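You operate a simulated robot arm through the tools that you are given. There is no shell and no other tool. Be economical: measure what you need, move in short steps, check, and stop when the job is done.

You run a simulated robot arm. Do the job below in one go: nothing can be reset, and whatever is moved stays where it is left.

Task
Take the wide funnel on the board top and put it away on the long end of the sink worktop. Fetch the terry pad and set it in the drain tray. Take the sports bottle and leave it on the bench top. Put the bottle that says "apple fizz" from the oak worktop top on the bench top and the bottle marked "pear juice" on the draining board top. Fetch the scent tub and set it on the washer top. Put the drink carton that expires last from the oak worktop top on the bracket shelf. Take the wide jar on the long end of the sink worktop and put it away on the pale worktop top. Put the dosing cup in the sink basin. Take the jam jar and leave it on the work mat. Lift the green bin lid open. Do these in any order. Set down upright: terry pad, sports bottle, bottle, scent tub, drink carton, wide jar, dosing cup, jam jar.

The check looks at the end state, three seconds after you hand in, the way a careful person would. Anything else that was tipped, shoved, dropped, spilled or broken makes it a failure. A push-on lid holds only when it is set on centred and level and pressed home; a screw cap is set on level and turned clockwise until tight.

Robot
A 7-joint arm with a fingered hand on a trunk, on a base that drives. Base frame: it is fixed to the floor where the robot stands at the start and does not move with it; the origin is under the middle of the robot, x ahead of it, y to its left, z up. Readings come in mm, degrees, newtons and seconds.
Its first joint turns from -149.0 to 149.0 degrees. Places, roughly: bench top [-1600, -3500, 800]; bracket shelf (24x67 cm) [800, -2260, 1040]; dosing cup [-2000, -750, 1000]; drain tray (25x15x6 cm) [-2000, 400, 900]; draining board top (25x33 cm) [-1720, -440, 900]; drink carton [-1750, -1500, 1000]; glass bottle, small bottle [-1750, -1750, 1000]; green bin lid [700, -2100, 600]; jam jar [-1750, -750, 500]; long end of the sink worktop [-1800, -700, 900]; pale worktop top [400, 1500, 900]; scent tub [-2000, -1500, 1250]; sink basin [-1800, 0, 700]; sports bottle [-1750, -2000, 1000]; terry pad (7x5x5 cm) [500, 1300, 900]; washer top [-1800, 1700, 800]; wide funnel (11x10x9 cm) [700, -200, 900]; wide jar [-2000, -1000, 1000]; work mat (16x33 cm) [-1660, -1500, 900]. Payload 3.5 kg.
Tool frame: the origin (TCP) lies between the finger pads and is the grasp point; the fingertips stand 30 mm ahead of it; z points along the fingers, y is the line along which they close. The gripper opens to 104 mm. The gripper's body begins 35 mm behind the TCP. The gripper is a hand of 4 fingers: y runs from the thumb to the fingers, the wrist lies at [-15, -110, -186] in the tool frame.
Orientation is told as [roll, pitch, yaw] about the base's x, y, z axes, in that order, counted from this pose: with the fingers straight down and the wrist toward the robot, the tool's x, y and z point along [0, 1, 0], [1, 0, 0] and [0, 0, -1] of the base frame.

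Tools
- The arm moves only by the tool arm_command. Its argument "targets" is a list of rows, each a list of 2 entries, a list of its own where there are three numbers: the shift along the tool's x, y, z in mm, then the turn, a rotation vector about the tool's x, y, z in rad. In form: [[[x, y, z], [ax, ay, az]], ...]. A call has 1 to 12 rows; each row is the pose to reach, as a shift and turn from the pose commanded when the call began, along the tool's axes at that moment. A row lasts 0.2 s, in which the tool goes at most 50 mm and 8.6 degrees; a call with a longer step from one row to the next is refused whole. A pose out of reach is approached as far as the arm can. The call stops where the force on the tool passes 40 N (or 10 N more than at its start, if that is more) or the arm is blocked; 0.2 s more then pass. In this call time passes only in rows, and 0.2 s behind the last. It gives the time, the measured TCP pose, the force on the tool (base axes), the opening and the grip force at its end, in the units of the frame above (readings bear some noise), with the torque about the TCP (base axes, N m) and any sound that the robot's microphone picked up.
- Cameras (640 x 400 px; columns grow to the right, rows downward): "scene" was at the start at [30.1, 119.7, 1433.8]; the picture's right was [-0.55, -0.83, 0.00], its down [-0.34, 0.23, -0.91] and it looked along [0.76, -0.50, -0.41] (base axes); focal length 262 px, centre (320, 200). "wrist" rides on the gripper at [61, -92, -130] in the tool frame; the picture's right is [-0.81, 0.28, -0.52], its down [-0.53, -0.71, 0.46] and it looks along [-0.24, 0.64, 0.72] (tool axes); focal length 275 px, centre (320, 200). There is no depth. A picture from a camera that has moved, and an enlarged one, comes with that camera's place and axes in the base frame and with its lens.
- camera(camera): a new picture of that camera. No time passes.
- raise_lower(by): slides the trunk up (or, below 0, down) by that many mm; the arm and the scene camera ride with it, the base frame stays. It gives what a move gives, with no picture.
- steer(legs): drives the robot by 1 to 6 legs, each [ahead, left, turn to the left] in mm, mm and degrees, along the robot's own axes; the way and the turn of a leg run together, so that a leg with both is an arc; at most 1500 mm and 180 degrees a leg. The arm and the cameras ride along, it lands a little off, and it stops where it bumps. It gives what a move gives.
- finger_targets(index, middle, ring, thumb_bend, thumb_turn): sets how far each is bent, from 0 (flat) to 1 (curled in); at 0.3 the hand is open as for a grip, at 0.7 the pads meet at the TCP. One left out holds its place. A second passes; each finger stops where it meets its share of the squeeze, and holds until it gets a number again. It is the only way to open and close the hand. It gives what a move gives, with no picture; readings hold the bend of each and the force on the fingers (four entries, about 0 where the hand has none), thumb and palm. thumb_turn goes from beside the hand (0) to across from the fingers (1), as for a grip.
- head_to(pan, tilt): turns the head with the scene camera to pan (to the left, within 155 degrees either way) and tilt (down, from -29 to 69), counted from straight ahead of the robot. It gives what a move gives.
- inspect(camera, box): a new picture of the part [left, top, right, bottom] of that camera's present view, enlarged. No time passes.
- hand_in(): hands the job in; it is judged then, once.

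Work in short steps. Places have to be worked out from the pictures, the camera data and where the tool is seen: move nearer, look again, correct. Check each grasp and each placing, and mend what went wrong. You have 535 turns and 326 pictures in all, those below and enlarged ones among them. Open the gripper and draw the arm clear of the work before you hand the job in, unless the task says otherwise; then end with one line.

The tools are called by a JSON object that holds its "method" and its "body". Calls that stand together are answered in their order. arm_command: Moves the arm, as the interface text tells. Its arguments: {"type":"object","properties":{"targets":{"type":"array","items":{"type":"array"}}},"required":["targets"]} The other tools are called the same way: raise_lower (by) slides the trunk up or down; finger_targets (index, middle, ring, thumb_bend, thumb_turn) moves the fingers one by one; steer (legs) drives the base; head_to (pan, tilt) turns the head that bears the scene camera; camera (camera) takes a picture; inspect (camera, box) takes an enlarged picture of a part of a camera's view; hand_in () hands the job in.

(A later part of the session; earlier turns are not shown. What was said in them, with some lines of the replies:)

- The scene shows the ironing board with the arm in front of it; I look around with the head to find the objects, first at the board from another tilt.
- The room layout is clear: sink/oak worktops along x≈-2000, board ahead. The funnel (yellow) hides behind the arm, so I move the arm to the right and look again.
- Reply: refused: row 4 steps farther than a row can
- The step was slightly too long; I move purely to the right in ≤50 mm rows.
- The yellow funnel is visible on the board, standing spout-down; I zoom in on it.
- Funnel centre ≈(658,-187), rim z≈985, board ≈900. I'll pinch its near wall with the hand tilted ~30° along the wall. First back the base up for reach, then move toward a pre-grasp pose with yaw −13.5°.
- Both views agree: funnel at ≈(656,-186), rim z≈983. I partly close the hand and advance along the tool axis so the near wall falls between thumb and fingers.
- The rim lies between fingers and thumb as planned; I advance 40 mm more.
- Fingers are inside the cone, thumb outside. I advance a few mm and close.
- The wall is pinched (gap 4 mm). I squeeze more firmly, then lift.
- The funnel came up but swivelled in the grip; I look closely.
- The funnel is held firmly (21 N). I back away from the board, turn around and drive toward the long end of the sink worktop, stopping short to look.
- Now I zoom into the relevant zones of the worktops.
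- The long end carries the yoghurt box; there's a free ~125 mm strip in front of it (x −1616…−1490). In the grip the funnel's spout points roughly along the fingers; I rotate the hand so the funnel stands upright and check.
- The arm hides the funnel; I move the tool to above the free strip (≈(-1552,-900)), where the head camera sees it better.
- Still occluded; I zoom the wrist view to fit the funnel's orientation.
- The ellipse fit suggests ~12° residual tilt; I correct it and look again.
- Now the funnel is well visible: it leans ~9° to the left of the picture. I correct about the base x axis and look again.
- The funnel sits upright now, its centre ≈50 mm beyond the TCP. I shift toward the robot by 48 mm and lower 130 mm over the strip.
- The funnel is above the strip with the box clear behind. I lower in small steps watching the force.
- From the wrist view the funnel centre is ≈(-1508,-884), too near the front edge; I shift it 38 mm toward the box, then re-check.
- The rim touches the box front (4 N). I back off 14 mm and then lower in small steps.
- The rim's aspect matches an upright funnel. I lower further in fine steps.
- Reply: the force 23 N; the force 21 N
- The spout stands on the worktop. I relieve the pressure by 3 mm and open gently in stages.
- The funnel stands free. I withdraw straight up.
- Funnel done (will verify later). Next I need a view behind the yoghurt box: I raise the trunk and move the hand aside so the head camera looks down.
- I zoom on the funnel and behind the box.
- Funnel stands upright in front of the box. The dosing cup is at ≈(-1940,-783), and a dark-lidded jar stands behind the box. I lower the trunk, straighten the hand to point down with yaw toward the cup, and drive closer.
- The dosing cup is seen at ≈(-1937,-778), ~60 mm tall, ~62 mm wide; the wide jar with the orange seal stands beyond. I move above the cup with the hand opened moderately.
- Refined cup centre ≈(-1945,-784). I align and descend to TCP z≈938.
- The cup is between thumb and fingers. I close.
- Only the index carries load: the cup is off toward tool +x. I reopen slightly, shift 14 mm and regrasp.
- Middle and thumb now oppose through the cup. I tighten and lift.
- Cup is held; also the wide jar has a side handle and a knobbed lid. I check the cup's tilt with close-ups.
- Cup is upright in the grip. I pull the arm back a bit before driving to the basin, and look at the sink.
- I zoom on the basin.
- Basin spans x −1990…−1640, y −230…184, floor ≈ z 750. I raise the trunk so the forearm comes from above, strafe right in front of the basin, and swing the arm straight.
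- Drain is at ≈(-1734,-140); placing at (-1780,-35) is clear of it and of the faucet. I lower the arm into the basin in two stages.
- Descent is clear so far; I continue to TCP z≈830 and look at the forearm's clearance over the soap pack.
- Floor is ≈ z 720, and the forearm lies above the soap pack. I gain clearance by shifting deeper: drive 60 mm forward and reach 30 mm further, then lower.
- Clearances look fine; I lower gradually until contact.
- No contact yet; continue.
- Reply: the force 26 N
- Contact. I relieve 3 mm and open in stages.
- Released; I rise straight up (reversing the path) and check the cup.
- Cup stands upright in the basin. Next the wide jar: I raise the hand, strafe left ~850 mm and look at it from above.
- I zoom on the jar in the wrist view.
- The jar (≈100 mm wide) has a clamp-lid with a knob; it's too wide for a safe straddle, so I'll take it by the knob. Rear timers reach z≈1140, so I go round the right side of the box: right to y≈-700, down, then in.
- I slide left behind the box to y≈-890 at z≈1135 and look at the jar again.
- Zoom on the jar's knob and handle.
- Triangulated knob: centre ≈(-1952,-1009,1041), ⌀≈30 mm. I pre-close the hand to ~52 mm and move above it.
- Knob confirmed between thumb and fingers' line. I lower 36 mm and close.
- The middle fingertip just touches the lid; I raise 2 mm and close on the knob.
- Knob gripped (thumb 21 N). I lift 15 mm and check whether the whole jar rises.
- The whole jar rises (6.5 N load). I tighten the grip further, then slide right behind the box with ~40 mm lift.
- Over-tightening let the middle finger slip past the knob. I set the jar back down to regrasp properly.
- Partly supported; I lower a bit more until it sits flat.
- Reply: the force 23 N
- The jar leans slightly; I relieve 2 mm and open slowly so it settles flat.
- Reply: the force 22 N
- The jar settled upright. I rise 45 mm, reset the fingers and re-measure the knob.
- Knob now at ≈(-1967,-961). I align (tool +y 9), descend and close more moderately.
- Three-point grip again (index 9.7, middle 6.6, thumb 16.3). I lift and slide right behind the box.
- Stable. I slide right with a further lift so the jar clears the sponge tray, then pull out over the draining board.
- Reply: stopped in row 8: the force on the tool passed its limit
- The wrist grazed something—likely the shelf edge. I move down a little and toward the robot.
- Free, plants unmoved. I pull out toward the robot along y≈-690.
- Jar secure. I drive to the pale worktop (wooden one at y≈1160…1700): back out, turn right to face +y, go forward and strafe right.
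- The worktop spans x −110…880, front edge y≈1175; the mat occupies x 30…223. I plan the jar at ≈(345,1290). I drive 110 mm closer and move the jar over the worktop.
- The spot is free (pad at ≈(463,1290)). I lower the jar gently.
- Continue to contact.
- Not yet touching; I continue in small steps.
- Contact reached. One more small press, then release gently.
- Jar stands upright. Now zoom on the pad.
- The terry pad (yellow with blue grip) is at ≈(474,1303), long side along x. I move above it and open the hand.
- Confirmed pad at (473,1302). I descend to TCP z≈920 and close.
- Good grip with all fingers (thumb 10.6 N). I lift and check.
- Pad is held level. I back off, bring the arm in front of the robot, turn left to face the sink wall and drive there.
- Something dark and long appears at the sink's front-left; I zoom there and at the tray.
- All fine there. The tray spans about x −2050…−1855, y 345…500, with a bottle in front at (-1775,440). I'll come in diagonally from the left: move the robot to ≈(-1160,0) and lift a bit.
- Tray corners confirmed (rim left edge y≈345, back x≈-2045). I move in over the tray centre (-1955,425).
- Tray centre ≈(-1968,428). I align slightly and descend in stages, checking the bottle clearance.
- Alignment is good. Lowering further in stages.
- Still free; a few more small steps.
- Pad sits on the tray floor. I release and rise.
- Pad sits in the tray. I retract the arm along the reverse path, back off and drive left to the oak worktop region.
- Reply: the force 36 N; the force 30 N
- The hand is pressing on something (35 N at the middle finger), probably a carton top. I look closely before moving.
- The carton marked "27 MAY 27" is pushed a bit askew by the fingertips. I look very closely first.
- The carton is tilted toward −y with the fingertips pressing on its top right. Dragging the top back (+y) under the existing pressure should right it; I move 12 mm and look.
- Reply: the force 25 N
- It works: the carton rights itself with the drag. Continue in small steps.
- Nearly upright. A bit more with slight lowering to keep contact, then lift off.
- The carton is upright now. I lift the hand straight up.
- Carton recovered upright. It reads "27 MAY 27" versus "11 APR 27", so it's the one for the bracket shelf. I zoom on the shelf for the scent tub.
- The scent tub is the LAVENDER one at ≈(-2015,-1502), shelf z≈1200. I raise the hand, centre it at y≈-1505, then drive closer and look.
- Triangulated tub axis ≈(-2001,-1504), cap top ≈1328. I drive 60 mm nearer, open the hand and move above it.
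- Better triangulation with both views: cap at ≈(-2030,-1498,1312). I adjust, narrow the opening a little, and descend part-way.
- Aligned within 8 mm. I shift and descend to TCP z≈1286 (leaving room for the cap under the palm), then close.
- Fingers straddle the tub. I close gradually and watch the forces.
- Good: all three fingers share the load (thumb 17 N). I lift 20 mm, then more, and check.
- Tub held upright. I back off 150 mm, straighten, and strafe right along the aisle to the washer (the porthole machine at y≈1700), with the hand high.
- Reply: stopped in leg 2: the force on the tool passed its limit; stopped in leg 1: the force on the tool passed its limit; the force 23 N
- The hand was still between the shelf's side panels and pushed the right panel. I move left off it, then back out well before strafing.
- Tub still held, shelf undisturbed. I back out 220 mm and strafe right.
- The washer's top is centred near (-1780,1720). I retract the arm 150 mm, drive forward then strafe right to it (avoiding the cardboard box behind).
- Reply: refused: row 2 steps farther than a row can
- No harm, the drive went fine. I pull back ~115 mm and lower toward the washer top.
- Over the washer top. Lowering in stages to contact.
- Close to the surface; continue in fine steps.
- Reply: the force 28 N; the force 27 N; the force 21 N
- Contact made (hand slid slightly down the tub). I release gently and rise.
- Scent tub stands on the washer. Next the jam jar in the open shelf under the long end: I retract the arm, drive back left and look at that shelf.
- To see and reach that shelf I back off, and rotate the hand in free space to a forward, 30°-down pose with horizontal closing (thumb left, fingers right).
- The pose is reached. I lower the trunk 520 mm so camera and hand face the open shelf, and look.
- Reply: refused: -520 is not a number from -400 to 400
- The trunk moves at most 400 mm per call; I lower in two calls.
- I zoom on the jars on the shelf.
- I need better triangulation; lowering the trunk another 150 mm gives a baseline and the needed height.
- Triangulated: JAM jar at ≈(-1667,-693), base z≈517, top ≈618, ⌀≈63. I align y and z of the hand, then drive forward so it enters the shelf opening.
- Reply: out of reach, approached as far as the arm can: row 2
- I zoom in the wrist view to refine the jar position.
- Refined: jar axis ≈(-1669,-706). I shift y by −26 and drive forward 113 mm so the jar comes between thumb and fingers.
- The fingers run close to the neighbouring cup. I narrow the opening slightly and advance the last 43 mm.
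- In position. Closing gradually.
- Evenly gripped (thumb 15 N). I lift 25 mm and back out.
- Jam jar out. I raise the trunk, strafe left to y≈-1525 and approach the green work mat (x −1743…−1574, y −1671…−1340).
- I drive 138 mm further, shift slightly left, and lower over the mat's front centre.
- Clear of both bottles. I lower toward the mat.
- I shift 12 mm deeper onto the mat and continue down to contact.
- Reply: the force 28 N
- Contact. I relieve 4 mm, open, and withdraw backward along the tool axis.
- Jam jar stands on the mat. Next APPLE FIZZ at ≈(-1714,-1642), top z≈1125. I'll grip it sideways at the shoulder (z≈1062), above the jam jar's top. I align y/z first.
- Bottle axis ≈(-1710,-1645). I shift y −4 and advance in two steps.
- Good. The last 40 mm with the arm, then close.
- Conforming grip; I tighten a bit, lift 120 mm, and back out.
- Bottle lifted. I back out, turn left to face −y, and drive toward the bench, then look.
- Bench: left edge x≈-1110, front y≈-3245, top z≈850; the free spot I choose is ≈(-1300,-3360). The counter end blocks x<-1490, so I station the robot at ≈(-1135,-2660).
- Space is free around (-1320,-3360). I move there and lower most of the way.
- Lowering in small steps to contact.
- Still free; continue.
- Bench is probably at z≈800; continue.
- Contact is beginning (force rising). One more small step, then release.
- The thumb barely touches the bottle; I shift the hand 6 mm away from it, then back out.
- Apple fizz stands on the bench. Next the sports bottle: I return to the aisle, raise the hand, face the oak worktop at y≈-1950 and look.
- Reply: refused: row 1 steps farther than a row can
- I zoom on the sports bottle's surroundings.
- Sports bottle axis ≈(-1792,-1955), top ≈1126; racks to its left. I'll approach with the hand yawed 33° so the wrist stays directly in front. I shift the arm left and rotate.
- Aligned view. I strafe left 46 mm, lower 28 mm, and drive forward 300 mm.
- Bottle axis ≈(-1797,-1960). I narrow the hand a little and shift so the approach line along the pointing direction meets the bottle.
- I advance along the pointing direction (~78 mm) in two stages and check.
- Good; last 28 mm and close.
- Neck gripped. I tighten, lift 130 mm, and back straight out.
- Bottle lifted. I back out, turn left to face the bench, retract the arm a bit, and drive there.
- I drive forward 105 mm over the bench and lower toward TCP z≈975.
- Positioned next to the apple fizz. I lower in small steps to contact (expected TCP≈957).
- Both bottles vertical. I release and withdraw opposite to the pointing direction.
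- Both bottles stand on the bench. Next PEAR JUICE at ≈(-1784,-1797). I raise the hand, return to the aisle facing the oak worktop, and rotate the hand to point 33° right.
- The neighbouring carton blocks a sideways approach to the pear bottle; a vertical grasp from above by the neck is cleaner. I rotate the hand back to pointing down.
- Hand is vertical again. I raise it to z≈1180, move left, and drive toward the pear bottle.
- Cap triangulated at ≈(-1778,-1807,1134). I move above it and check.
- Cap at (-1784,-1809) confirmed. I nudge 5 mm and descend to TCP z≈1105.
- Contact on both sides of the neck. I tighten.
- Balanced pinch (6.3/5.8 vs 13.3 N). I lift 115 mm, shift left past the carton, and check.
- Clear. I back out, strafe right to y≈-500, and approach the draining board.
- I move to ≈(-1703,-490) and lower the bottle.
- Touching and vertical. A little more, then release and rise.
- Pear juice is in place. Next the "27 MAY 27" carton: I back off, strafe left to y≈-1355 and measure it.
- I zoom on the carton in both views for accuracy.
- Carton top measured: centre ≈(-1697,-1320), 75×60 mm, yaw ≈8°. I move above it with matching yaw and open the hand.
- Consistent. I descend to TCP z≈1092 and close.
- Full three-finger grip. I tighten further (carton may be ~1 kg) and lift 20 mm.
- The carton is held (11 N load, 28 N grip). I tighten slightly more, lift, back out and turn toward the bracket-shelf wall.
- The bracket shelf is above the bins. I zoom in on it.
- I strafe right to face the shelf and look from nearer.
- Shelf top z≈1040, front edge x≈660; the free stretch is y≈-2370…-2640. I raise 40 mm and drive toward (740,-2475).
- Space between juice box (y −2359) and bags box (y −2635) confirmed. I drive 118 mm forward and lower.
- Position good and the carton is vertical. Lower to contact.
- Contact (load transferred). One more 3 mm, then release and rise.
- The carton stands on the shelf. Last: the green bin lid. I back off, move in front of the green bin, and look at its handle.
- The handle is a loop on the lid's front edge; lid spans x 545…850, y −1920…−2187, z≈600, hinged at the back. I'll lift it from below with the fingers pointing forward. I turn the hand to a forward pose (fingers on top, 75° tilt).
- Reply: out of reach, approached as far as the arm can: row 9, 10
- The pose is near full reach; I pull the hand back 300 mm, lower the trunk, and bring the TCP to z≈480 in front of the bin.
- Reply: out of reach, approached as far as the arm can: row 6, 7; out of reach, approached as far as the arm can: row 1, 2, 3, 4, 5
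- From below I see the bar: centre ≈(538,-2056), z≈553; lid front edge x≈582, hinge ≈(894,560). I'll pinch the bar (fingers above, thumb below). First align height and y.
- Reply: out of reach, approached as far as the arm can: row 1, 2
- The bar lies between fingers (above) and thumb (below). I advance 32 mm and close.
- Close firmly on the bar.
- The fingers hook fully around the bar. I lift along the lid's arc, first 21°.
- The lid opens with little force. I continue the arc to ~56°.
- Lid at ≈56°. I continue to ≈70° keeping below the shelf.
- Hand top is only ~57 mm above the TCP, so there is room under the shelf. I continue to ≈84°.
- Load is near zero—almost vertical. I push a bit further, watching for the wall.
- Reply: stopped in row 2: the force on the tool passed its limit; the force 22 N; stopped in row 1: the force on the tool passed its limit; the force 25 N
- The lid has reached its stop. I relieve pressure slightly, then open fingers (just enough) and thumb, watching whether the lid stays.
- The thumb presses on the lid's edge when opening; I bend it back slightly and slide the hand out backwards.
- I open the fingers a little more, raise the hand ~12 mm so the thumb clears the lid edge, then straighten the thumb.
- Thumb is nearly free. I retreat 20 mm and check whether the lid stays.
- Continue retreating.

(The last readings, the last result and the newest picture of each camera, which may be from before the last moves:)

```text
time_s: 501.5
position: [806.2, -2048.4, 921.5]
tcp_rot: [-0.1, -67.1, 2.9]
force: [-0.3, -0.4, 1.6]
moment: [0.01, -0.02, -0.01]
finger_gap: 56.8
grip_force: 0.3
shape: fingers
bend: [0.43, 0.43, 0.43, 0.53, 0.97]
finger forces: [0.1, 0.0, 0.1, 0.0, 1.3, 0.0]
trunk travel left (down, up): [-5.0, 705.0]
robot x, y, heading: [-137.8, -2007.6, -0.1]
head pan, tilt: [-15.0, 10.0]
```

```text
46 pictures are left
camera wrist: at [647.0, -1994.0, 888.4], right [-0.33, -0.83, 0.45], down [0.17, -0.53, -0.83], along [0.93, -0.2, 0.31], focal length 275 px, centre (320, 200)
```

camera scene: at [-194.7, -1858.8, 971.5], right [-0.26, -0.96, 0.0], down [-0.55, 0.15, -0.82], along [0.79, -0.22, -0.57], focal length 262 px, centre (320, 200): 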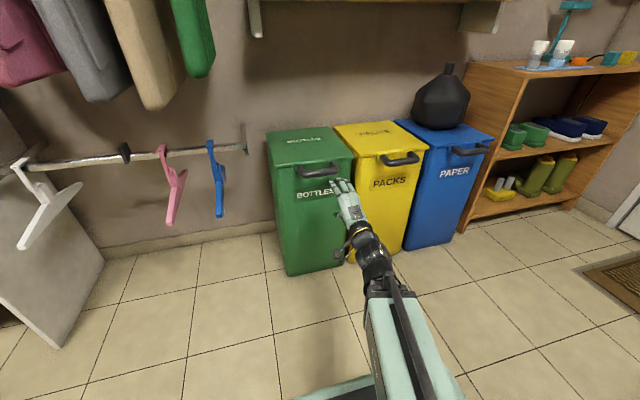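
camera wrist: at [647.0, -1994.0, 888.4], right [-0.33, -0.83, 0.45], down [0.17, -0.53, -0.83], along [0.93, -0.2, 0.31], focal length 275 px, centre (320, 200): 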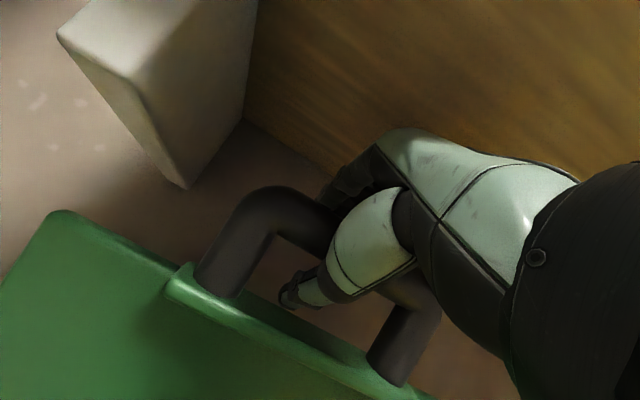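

The lid is following my thumb, which drags on its edge. I bend the thumb a bit, push the lid back to its stop, and retry the exit with the thumb centred in the loop.

{"method": "finger_targets", "body": {"thumb_bend": 0.62}}

{"method": "arm_command", "body": {"targets": [[[0, 12, 17], [0, 0, 0]], [[0, 24, 36], [0, 0, 0]], [[0, 34, 56], [0, 0, 0]], [[0, 40, 70], [0, 0, 0]]]}}

{"method": "camera", "body": {"camera": "wrist"}}

```text
time_s: 502.5
position: [806.8, -2048.6, 922.9]
tcp_rot: [0.0, -67.0, 3.1]
force: [0.4, -0.1, -1.8]
moment: [-0.03, -0.07, -0.01]
finger_gap: 47.5
grip_force: 1.2
shape: fingers
bend: [0.43, 0.43, 0.43, 0.61, 0.97]
finger forces: [0.1, 0.0, 0.0, 0.1, 1.6, 0.0]
trunk travel left (down, up): [-5.0, 705.0]
robot x, y, heading: [-142.0, -2009.7, -0.2]
head pan, tilt: [-15.0, 10.0]
```

```text
time_s: 503.4
position: [873.5, -2044.6, 931.6]
tcp_rot: [-0.1, -66.8, 3.1]
force: [-27.5, -0.9, -14.2]
moment: [-0.05, -0.26, 0.13]
finger_gap: 55.0
grip_force: 13.8
shape: fingers
bend: [0.43, 0.43, 0.43, 0.61, 0.97]
finger forces: [0.0, 0.0, 0.0, 0.1, 26.1, 0.0]
trunk travel left (down, up): [-5.0, 705.0]
robot x, y, heading: [-147.0, -2009.0, -0.2]
head pan, tilt: [-15.0, 10.0]
stopped in row 4: the force on the tool passed its limit (the readings are from after the stop); the commanded pose is now the measured one
```

```text
45 pictures are left
camera wrist: at [714.4, -1991.1, 897.8], right [-0.33, -0.83, 0.46], down [0.17, -0.53, -0.83], along [0.93, -0.2, 0.31], focal length 275 px, centre (320, 200)
```

wrist: 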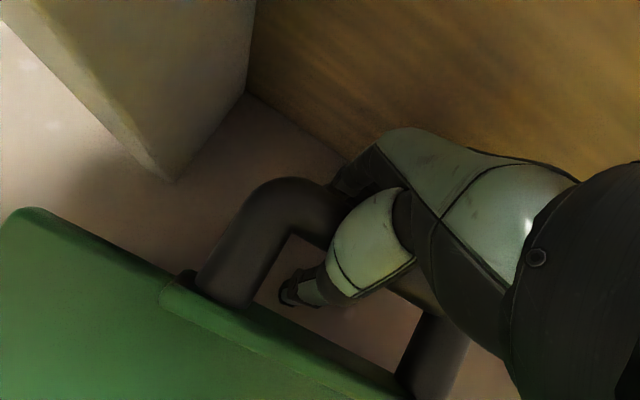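

At the stop again. I relieve pressure, then retreat in small steps with the thumb mid-gap, watching thumb force.

{"method": "arm_command", "body": {"targets": [[[0, -8, -6], [0, 0, 0]]]}}

{"method": "arm_command", "body": {"targets": [[[0, -4, -9], [0, 0, 0]]]}}

{"method": "arm_command", "body": {"targets": [[[0, -4, -9], [0, 0, 0]]]}}

{"method": "camera", "body": {"camera": "wrist"}}

```text
time_s: 503.9
position: [868.7, -2042.6, 926.2]
tcp_rot: [-0.1, -67.0, 2.9]
force: [1.0, -0.8, -2.1]
moment: [-0.01, -0.07, 0.02]
finger_gap: 47.0
grip_force: 1.0
shape: fingers
bend: [0.43, 0.43, 0.43, 0.61, 0.98]
finger forces: [0.1, 0.0, 0.0, 0.0, 2.0, 0.1]
trunk travel left (down, up): [-5.0, 705.0]
robot x, y, heading: [-139.6, -2008.9, -0.4]
head pan, tilt: [-15.0, 10.0]
```

```text
time_s: 504.2
position: [856.8, -2044.0, 928.8]
tcp_rot: [-0.1, -67.0, 3.1]
force: [-0.6, -0.5, -0.6]
moment: [0.02, 0.01, 0.0]
finger_gap: 45.9
grip_force: 0.0
shape: fingers
bend: [0.43, 0.43, 0.43, 0.62, 0.98]
finger forces: [0.1, 0.0, 0.1, 0.0, 0.0, 0.0]
trunk travel left (down, up): [-5.0, 705.0]
robot x, y, heading: [-136.1, -2004.9, -0.5]
head pan, tilt: [-15.0, 10.0]
```

```text
time_s: 504.6
position: [847.8, -2044.5, 927.8]
tcp_rot: [-0.2, -67.0, 3.0]
force: [0.0, -0.1, 0.1]
moment: [-0.01, -0.02, -0.04]
finger_gap: 46.0
grip_force: 0.0
shape: fingers
bend: [0.43, 0.43, 0.43, 0.62, 0.98]
finger forces: [0.0, 0.0, 0.1, 0.0, 0.0, 0.1]
trunk travel left (down, up): [-5.0, 705.0]
robot x, y, heading: [-142.9, -2008.7, -0.2]
head pan, tilt: [-15.0, 10.0]
```

```text
44 pictures are left
camera wrist: at [689.2, -1991.5, 893.2], right [-0.33, -0.83, 0.46], down [0.17, -0.53, -0.83], along [0.93, -0.2, 0.31], focal length 275 px, centre (320, 200)
```

wrist: 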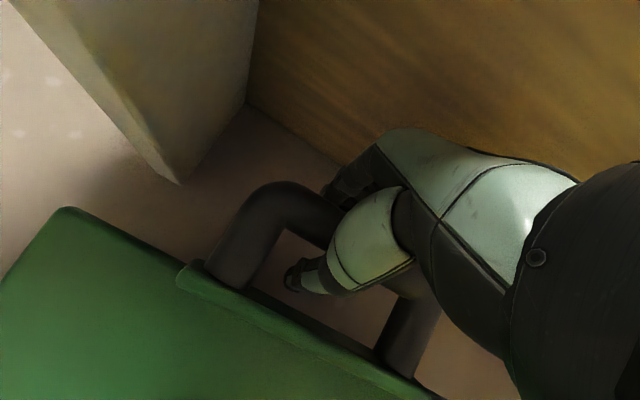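

Forces are zero and the lid is staying while the hand leaves. I continue out.

{"method": "arm_command", "body": {"targets": [[[0, -8, -18], [0, 0, 0]], [[0, -16, -37], [0, 0, 0]]]}}

{"method": "camera", "body": {"camera": "wrist"}}

```text
time_s: 505.2
position: [809.5, -2049.5, 928.2]
tcp_rot: [0.0, -66.9, 3.0]
force: [-0.1, -0.6, -0.1]
moment: [-0.02, -0.02, -0.01]
finger_gap: 46.1
grip_force: 0.1
shape: fingers
bend: [0.43, 0.43, 0.43, 0.62, 0.98]
finger forces: [0.0, 0.0, 0.0, 0.0, 0.0, 0.0]
trunk travel left (down, up): [-5.0, 705.0]
robot x, y, heading: [-138.8, -2010.7, -0.2]
head pan, tilt: [-15.0, 10.0]
```

```text
43 pictures are left
camera wrist: at [650.0, -1995.6, 893.8], right [-0.33, -0.83, 0.46], down [0.17, -0.52, -0.83], along [0.93, -0.2, 0.31], focal length 275 px, centre (320, 200)
```

wrist: 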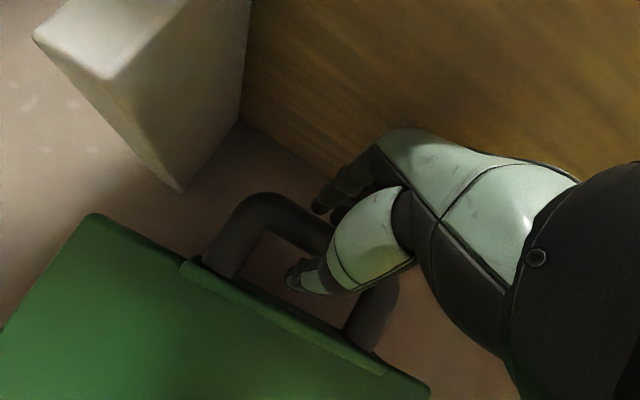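

The lid stays open by itself. I withdraw fully and verify.

{"method": "arm_command", "body": {"targets": [[[0, -16, -37], [0, 0, 0]], [[0, -34, -80], [0, 0, 0]]]}}

{"method": "steer", "body": {"legs": [[-350, 0, 0]]}}

{"method": "camera", "body": {"camera": "scene"}}

```text
time_s: 505.9
position: [721.2, -2049.4, 927.4]
tcp_rot: [-0.1, -67.1, 3.0]
force: [0.7, 0.3, -1.0]
moment: [0.0, -0.04, 0.01]
finger_gap: 46.0
grip_force: 0.0
shape: fingers
bend: [0.43, 0.43, 0.43, 0.62, 0.98]
finger forces: [0.0, 0.0, 0.1, 0.0, 0.0, 0.0]
trunk travel left (down, up): [-5.0, 705.0]
robot x, y, heading: [-138.4, -2004.5, -0.4]
head pan, tilt: [-15.0, 10.0]
```

```text
time_s: 508.1
position: [375.8, -2050.6, 927.2]
tcp_rot: [0.1, -67.0, 2.8]
force: [0.1, -0.6, 0.6]
moment: [-0.01, 0.01, 0.0]
finger_gap: 46.0
grip_force: 0.0
shape: fingers
bend: [0.43, 0.43, 0.43, 0.62, 0.98]
finger forces: [0.0, 0.1, 0.1, 0.0, 0.0, 0.0]
trunk travel left (down, up): [-5.0, 705.0]
robot x, y, heading: [-488.8, -2005.6, -0.5]
head pan, tilt: [-15.0, 10.0]
```

```text
42 pictures are left
camera scene: at [-442.7, -1858.2, 1011.7], right [-0.27, -0.96, 0.0], down [-0.17, 0.05, -0.98], along [0.95, -0.26, -0.17], focal length 262 px, centre (320, 200)
```

scene: 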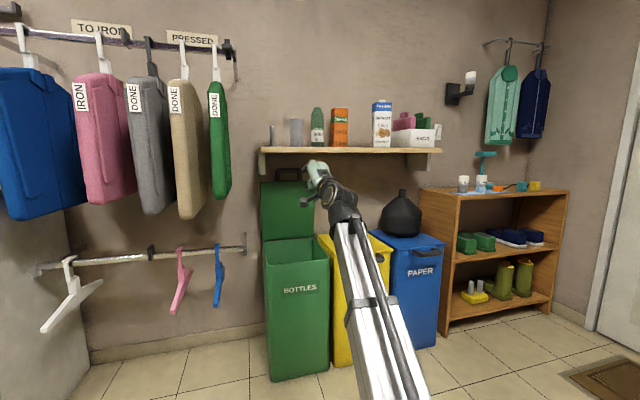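

The lid stands open on its own. I open the hand fully; the arm is clear.

{"method": "finger_targets", "body": {"index": 0.3, "middle": 0.3, "ring": 0.3, "thumb_bend": 0.3}}

{"method": "head_to", "body": {"pan": 155, "tilt": 12}}

{"method": "camera", "body": {"camera": "scene"}}

{"method": "head_to", "body": {"pan": -155, "tilt": 12}}

{"method": "camera", "body": {"camera": "scene"}}

```text
time_s: 509.1
position: [376.0, -2050.9, 927.2]
tcp_rot: [-0.1, -67.0, 2.8]
force: [0.0, 0.7, 0.4]
moment: [0.04, 0.03, 0.0]
finger_gap: 102.7
grip_force: 0.1
shape: fingers
bend: [0.3, 0.3, 0.3, 0.3, 0.98]
finger forces: [0.0, 0.1, 0.0, 0.1, 0.0, 0.0]
trunk travel left (down, up): [-5.0, 705.0]
robot x, y, heading: [-488.3, -2004.4, -0.4]
head pan, tilt: [-15.0, 10.0]
```

```text
time_s: 511.7
position: [375.1, -2051.6, 927.4]
tcp_rot: [0.1, -67.0, 2.9]
force: [-0.2, -0.7, 0.2]
moment: [0.01, -0.04, -0.02]
finger_gap: 102.7
grip_force: 0.0
shape: fingers
bend: [0.3, 0.3, 0.3, 0.3, 0.98]
finger forces: [0.0, 0.0, 0.0, 0.0, 0.0, 0.0]
trunk travel left (down, up): [-5.0, 705.0]
robot x, y, heading: [-484.5, -2003.4, -0.5]
head pan, tilt: [154.7, 12.0]
```

```text
41 pictures are left
camera scene: at [-616.2, -1792.6, 1008.4], right [0.44, 0.9, 0.0], down [0.19, -0.09, -0.98], along [-0.88, 0.43, -0.21], focal length 262 px, centre (320, 200)
```

scene: 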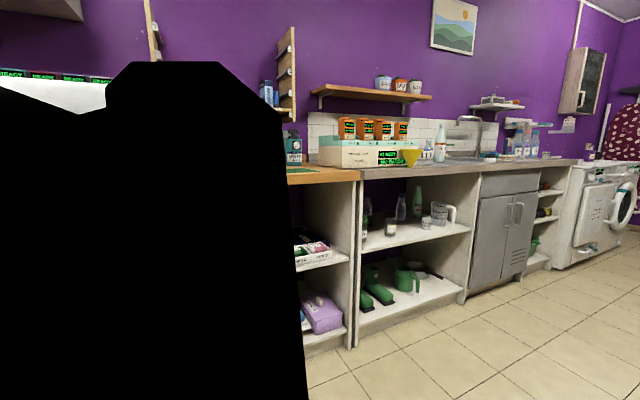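

```text
time_s: 515.9
position: [375.3, -2050.4, 926.9]
tcp_rot: [0.0, -66.9, 2.8]
force: [0.6, 1.0, 0.0]
moment: [-0.04, 0.01, 0.04]
finger_gap: 102.9
grip_force: 0.1
shape: fingers
bend: [0.3, 0.3, 0.3, 0.3, 0.98]
finger forces: [0.0, 0.0, 0.0, 0.1, 0.0, 0.0]
trunk travel left (down, up): [-5.0, 705.0]
robot x, y, heading: [-485.7, -2004.8, -0.5]
head pan, tilt: [-154.7, 12.0]
```

```text
40 pictures are left
camera scene: at [-617.0, -1872.4, 1008.4], right [-0.42, 0.91, 0.0], down [0.19, 0.09, -0.98], along [-0.89, -0.41, -0.21], focal length 262 px, centre (320, 200)
```

scene: 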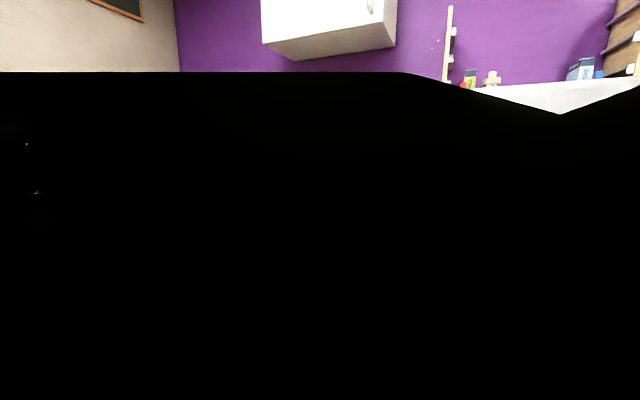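

One last check that the lid is still open before handing in.

{"method": "head_to", "body": {"pan": -10, "tilt": 15}}

{"method": "camera", "body": {"camera": "scene"}}

```text
time_s: 518.1
position: [375.7, -2051.2, 928.4]
tcp_rot: [0.0, -67.0, 2.8]
force: [-0.5, 0.5, -0.4]
moment: [0.0, -0.02, 0.04]
finger_gap: 102.8
grip_force: 0.0
shape: fingers
bend: [0.3, 0.3, 0.3, 0.3, 0.98]
finger forces: [0.0, 0.1, 0.1, 0.0, 0.0, 0.1]
trunk travel left (down, up): [-5.0, 705.0]
robot x, y, heading: [-489.7, -2005.4, -0.3]
head pan, tilt: [-10.0, 15.0]
```

```text
39 pictures are left
camera scene: at [-440.5, -1850.4, 1003.5], right [-0.18, -0.98, 0.0], down [-0.25, 0.05, -0.97], along [0.95, -0.18, -0.26], focal length 262 px, centre (320, 200)
```

scene: 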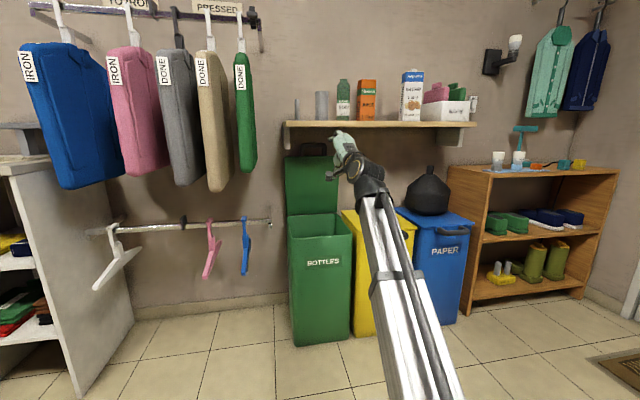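

The lid is open, the carton stands on the shelf, and the arm is clear; I hand in.

{"method": "hand_in", "body": {}}

```text
The job is handed in.
```

All the items are at their destinations, the green bin lid is standing open on its own, and the job is handed in; on the way I briefly tipped the oat-drink carton and righted it, and the hand and arm bumped a shelf panel, a shelf edge and the front of the yoghurt box without moving anything that I could see.
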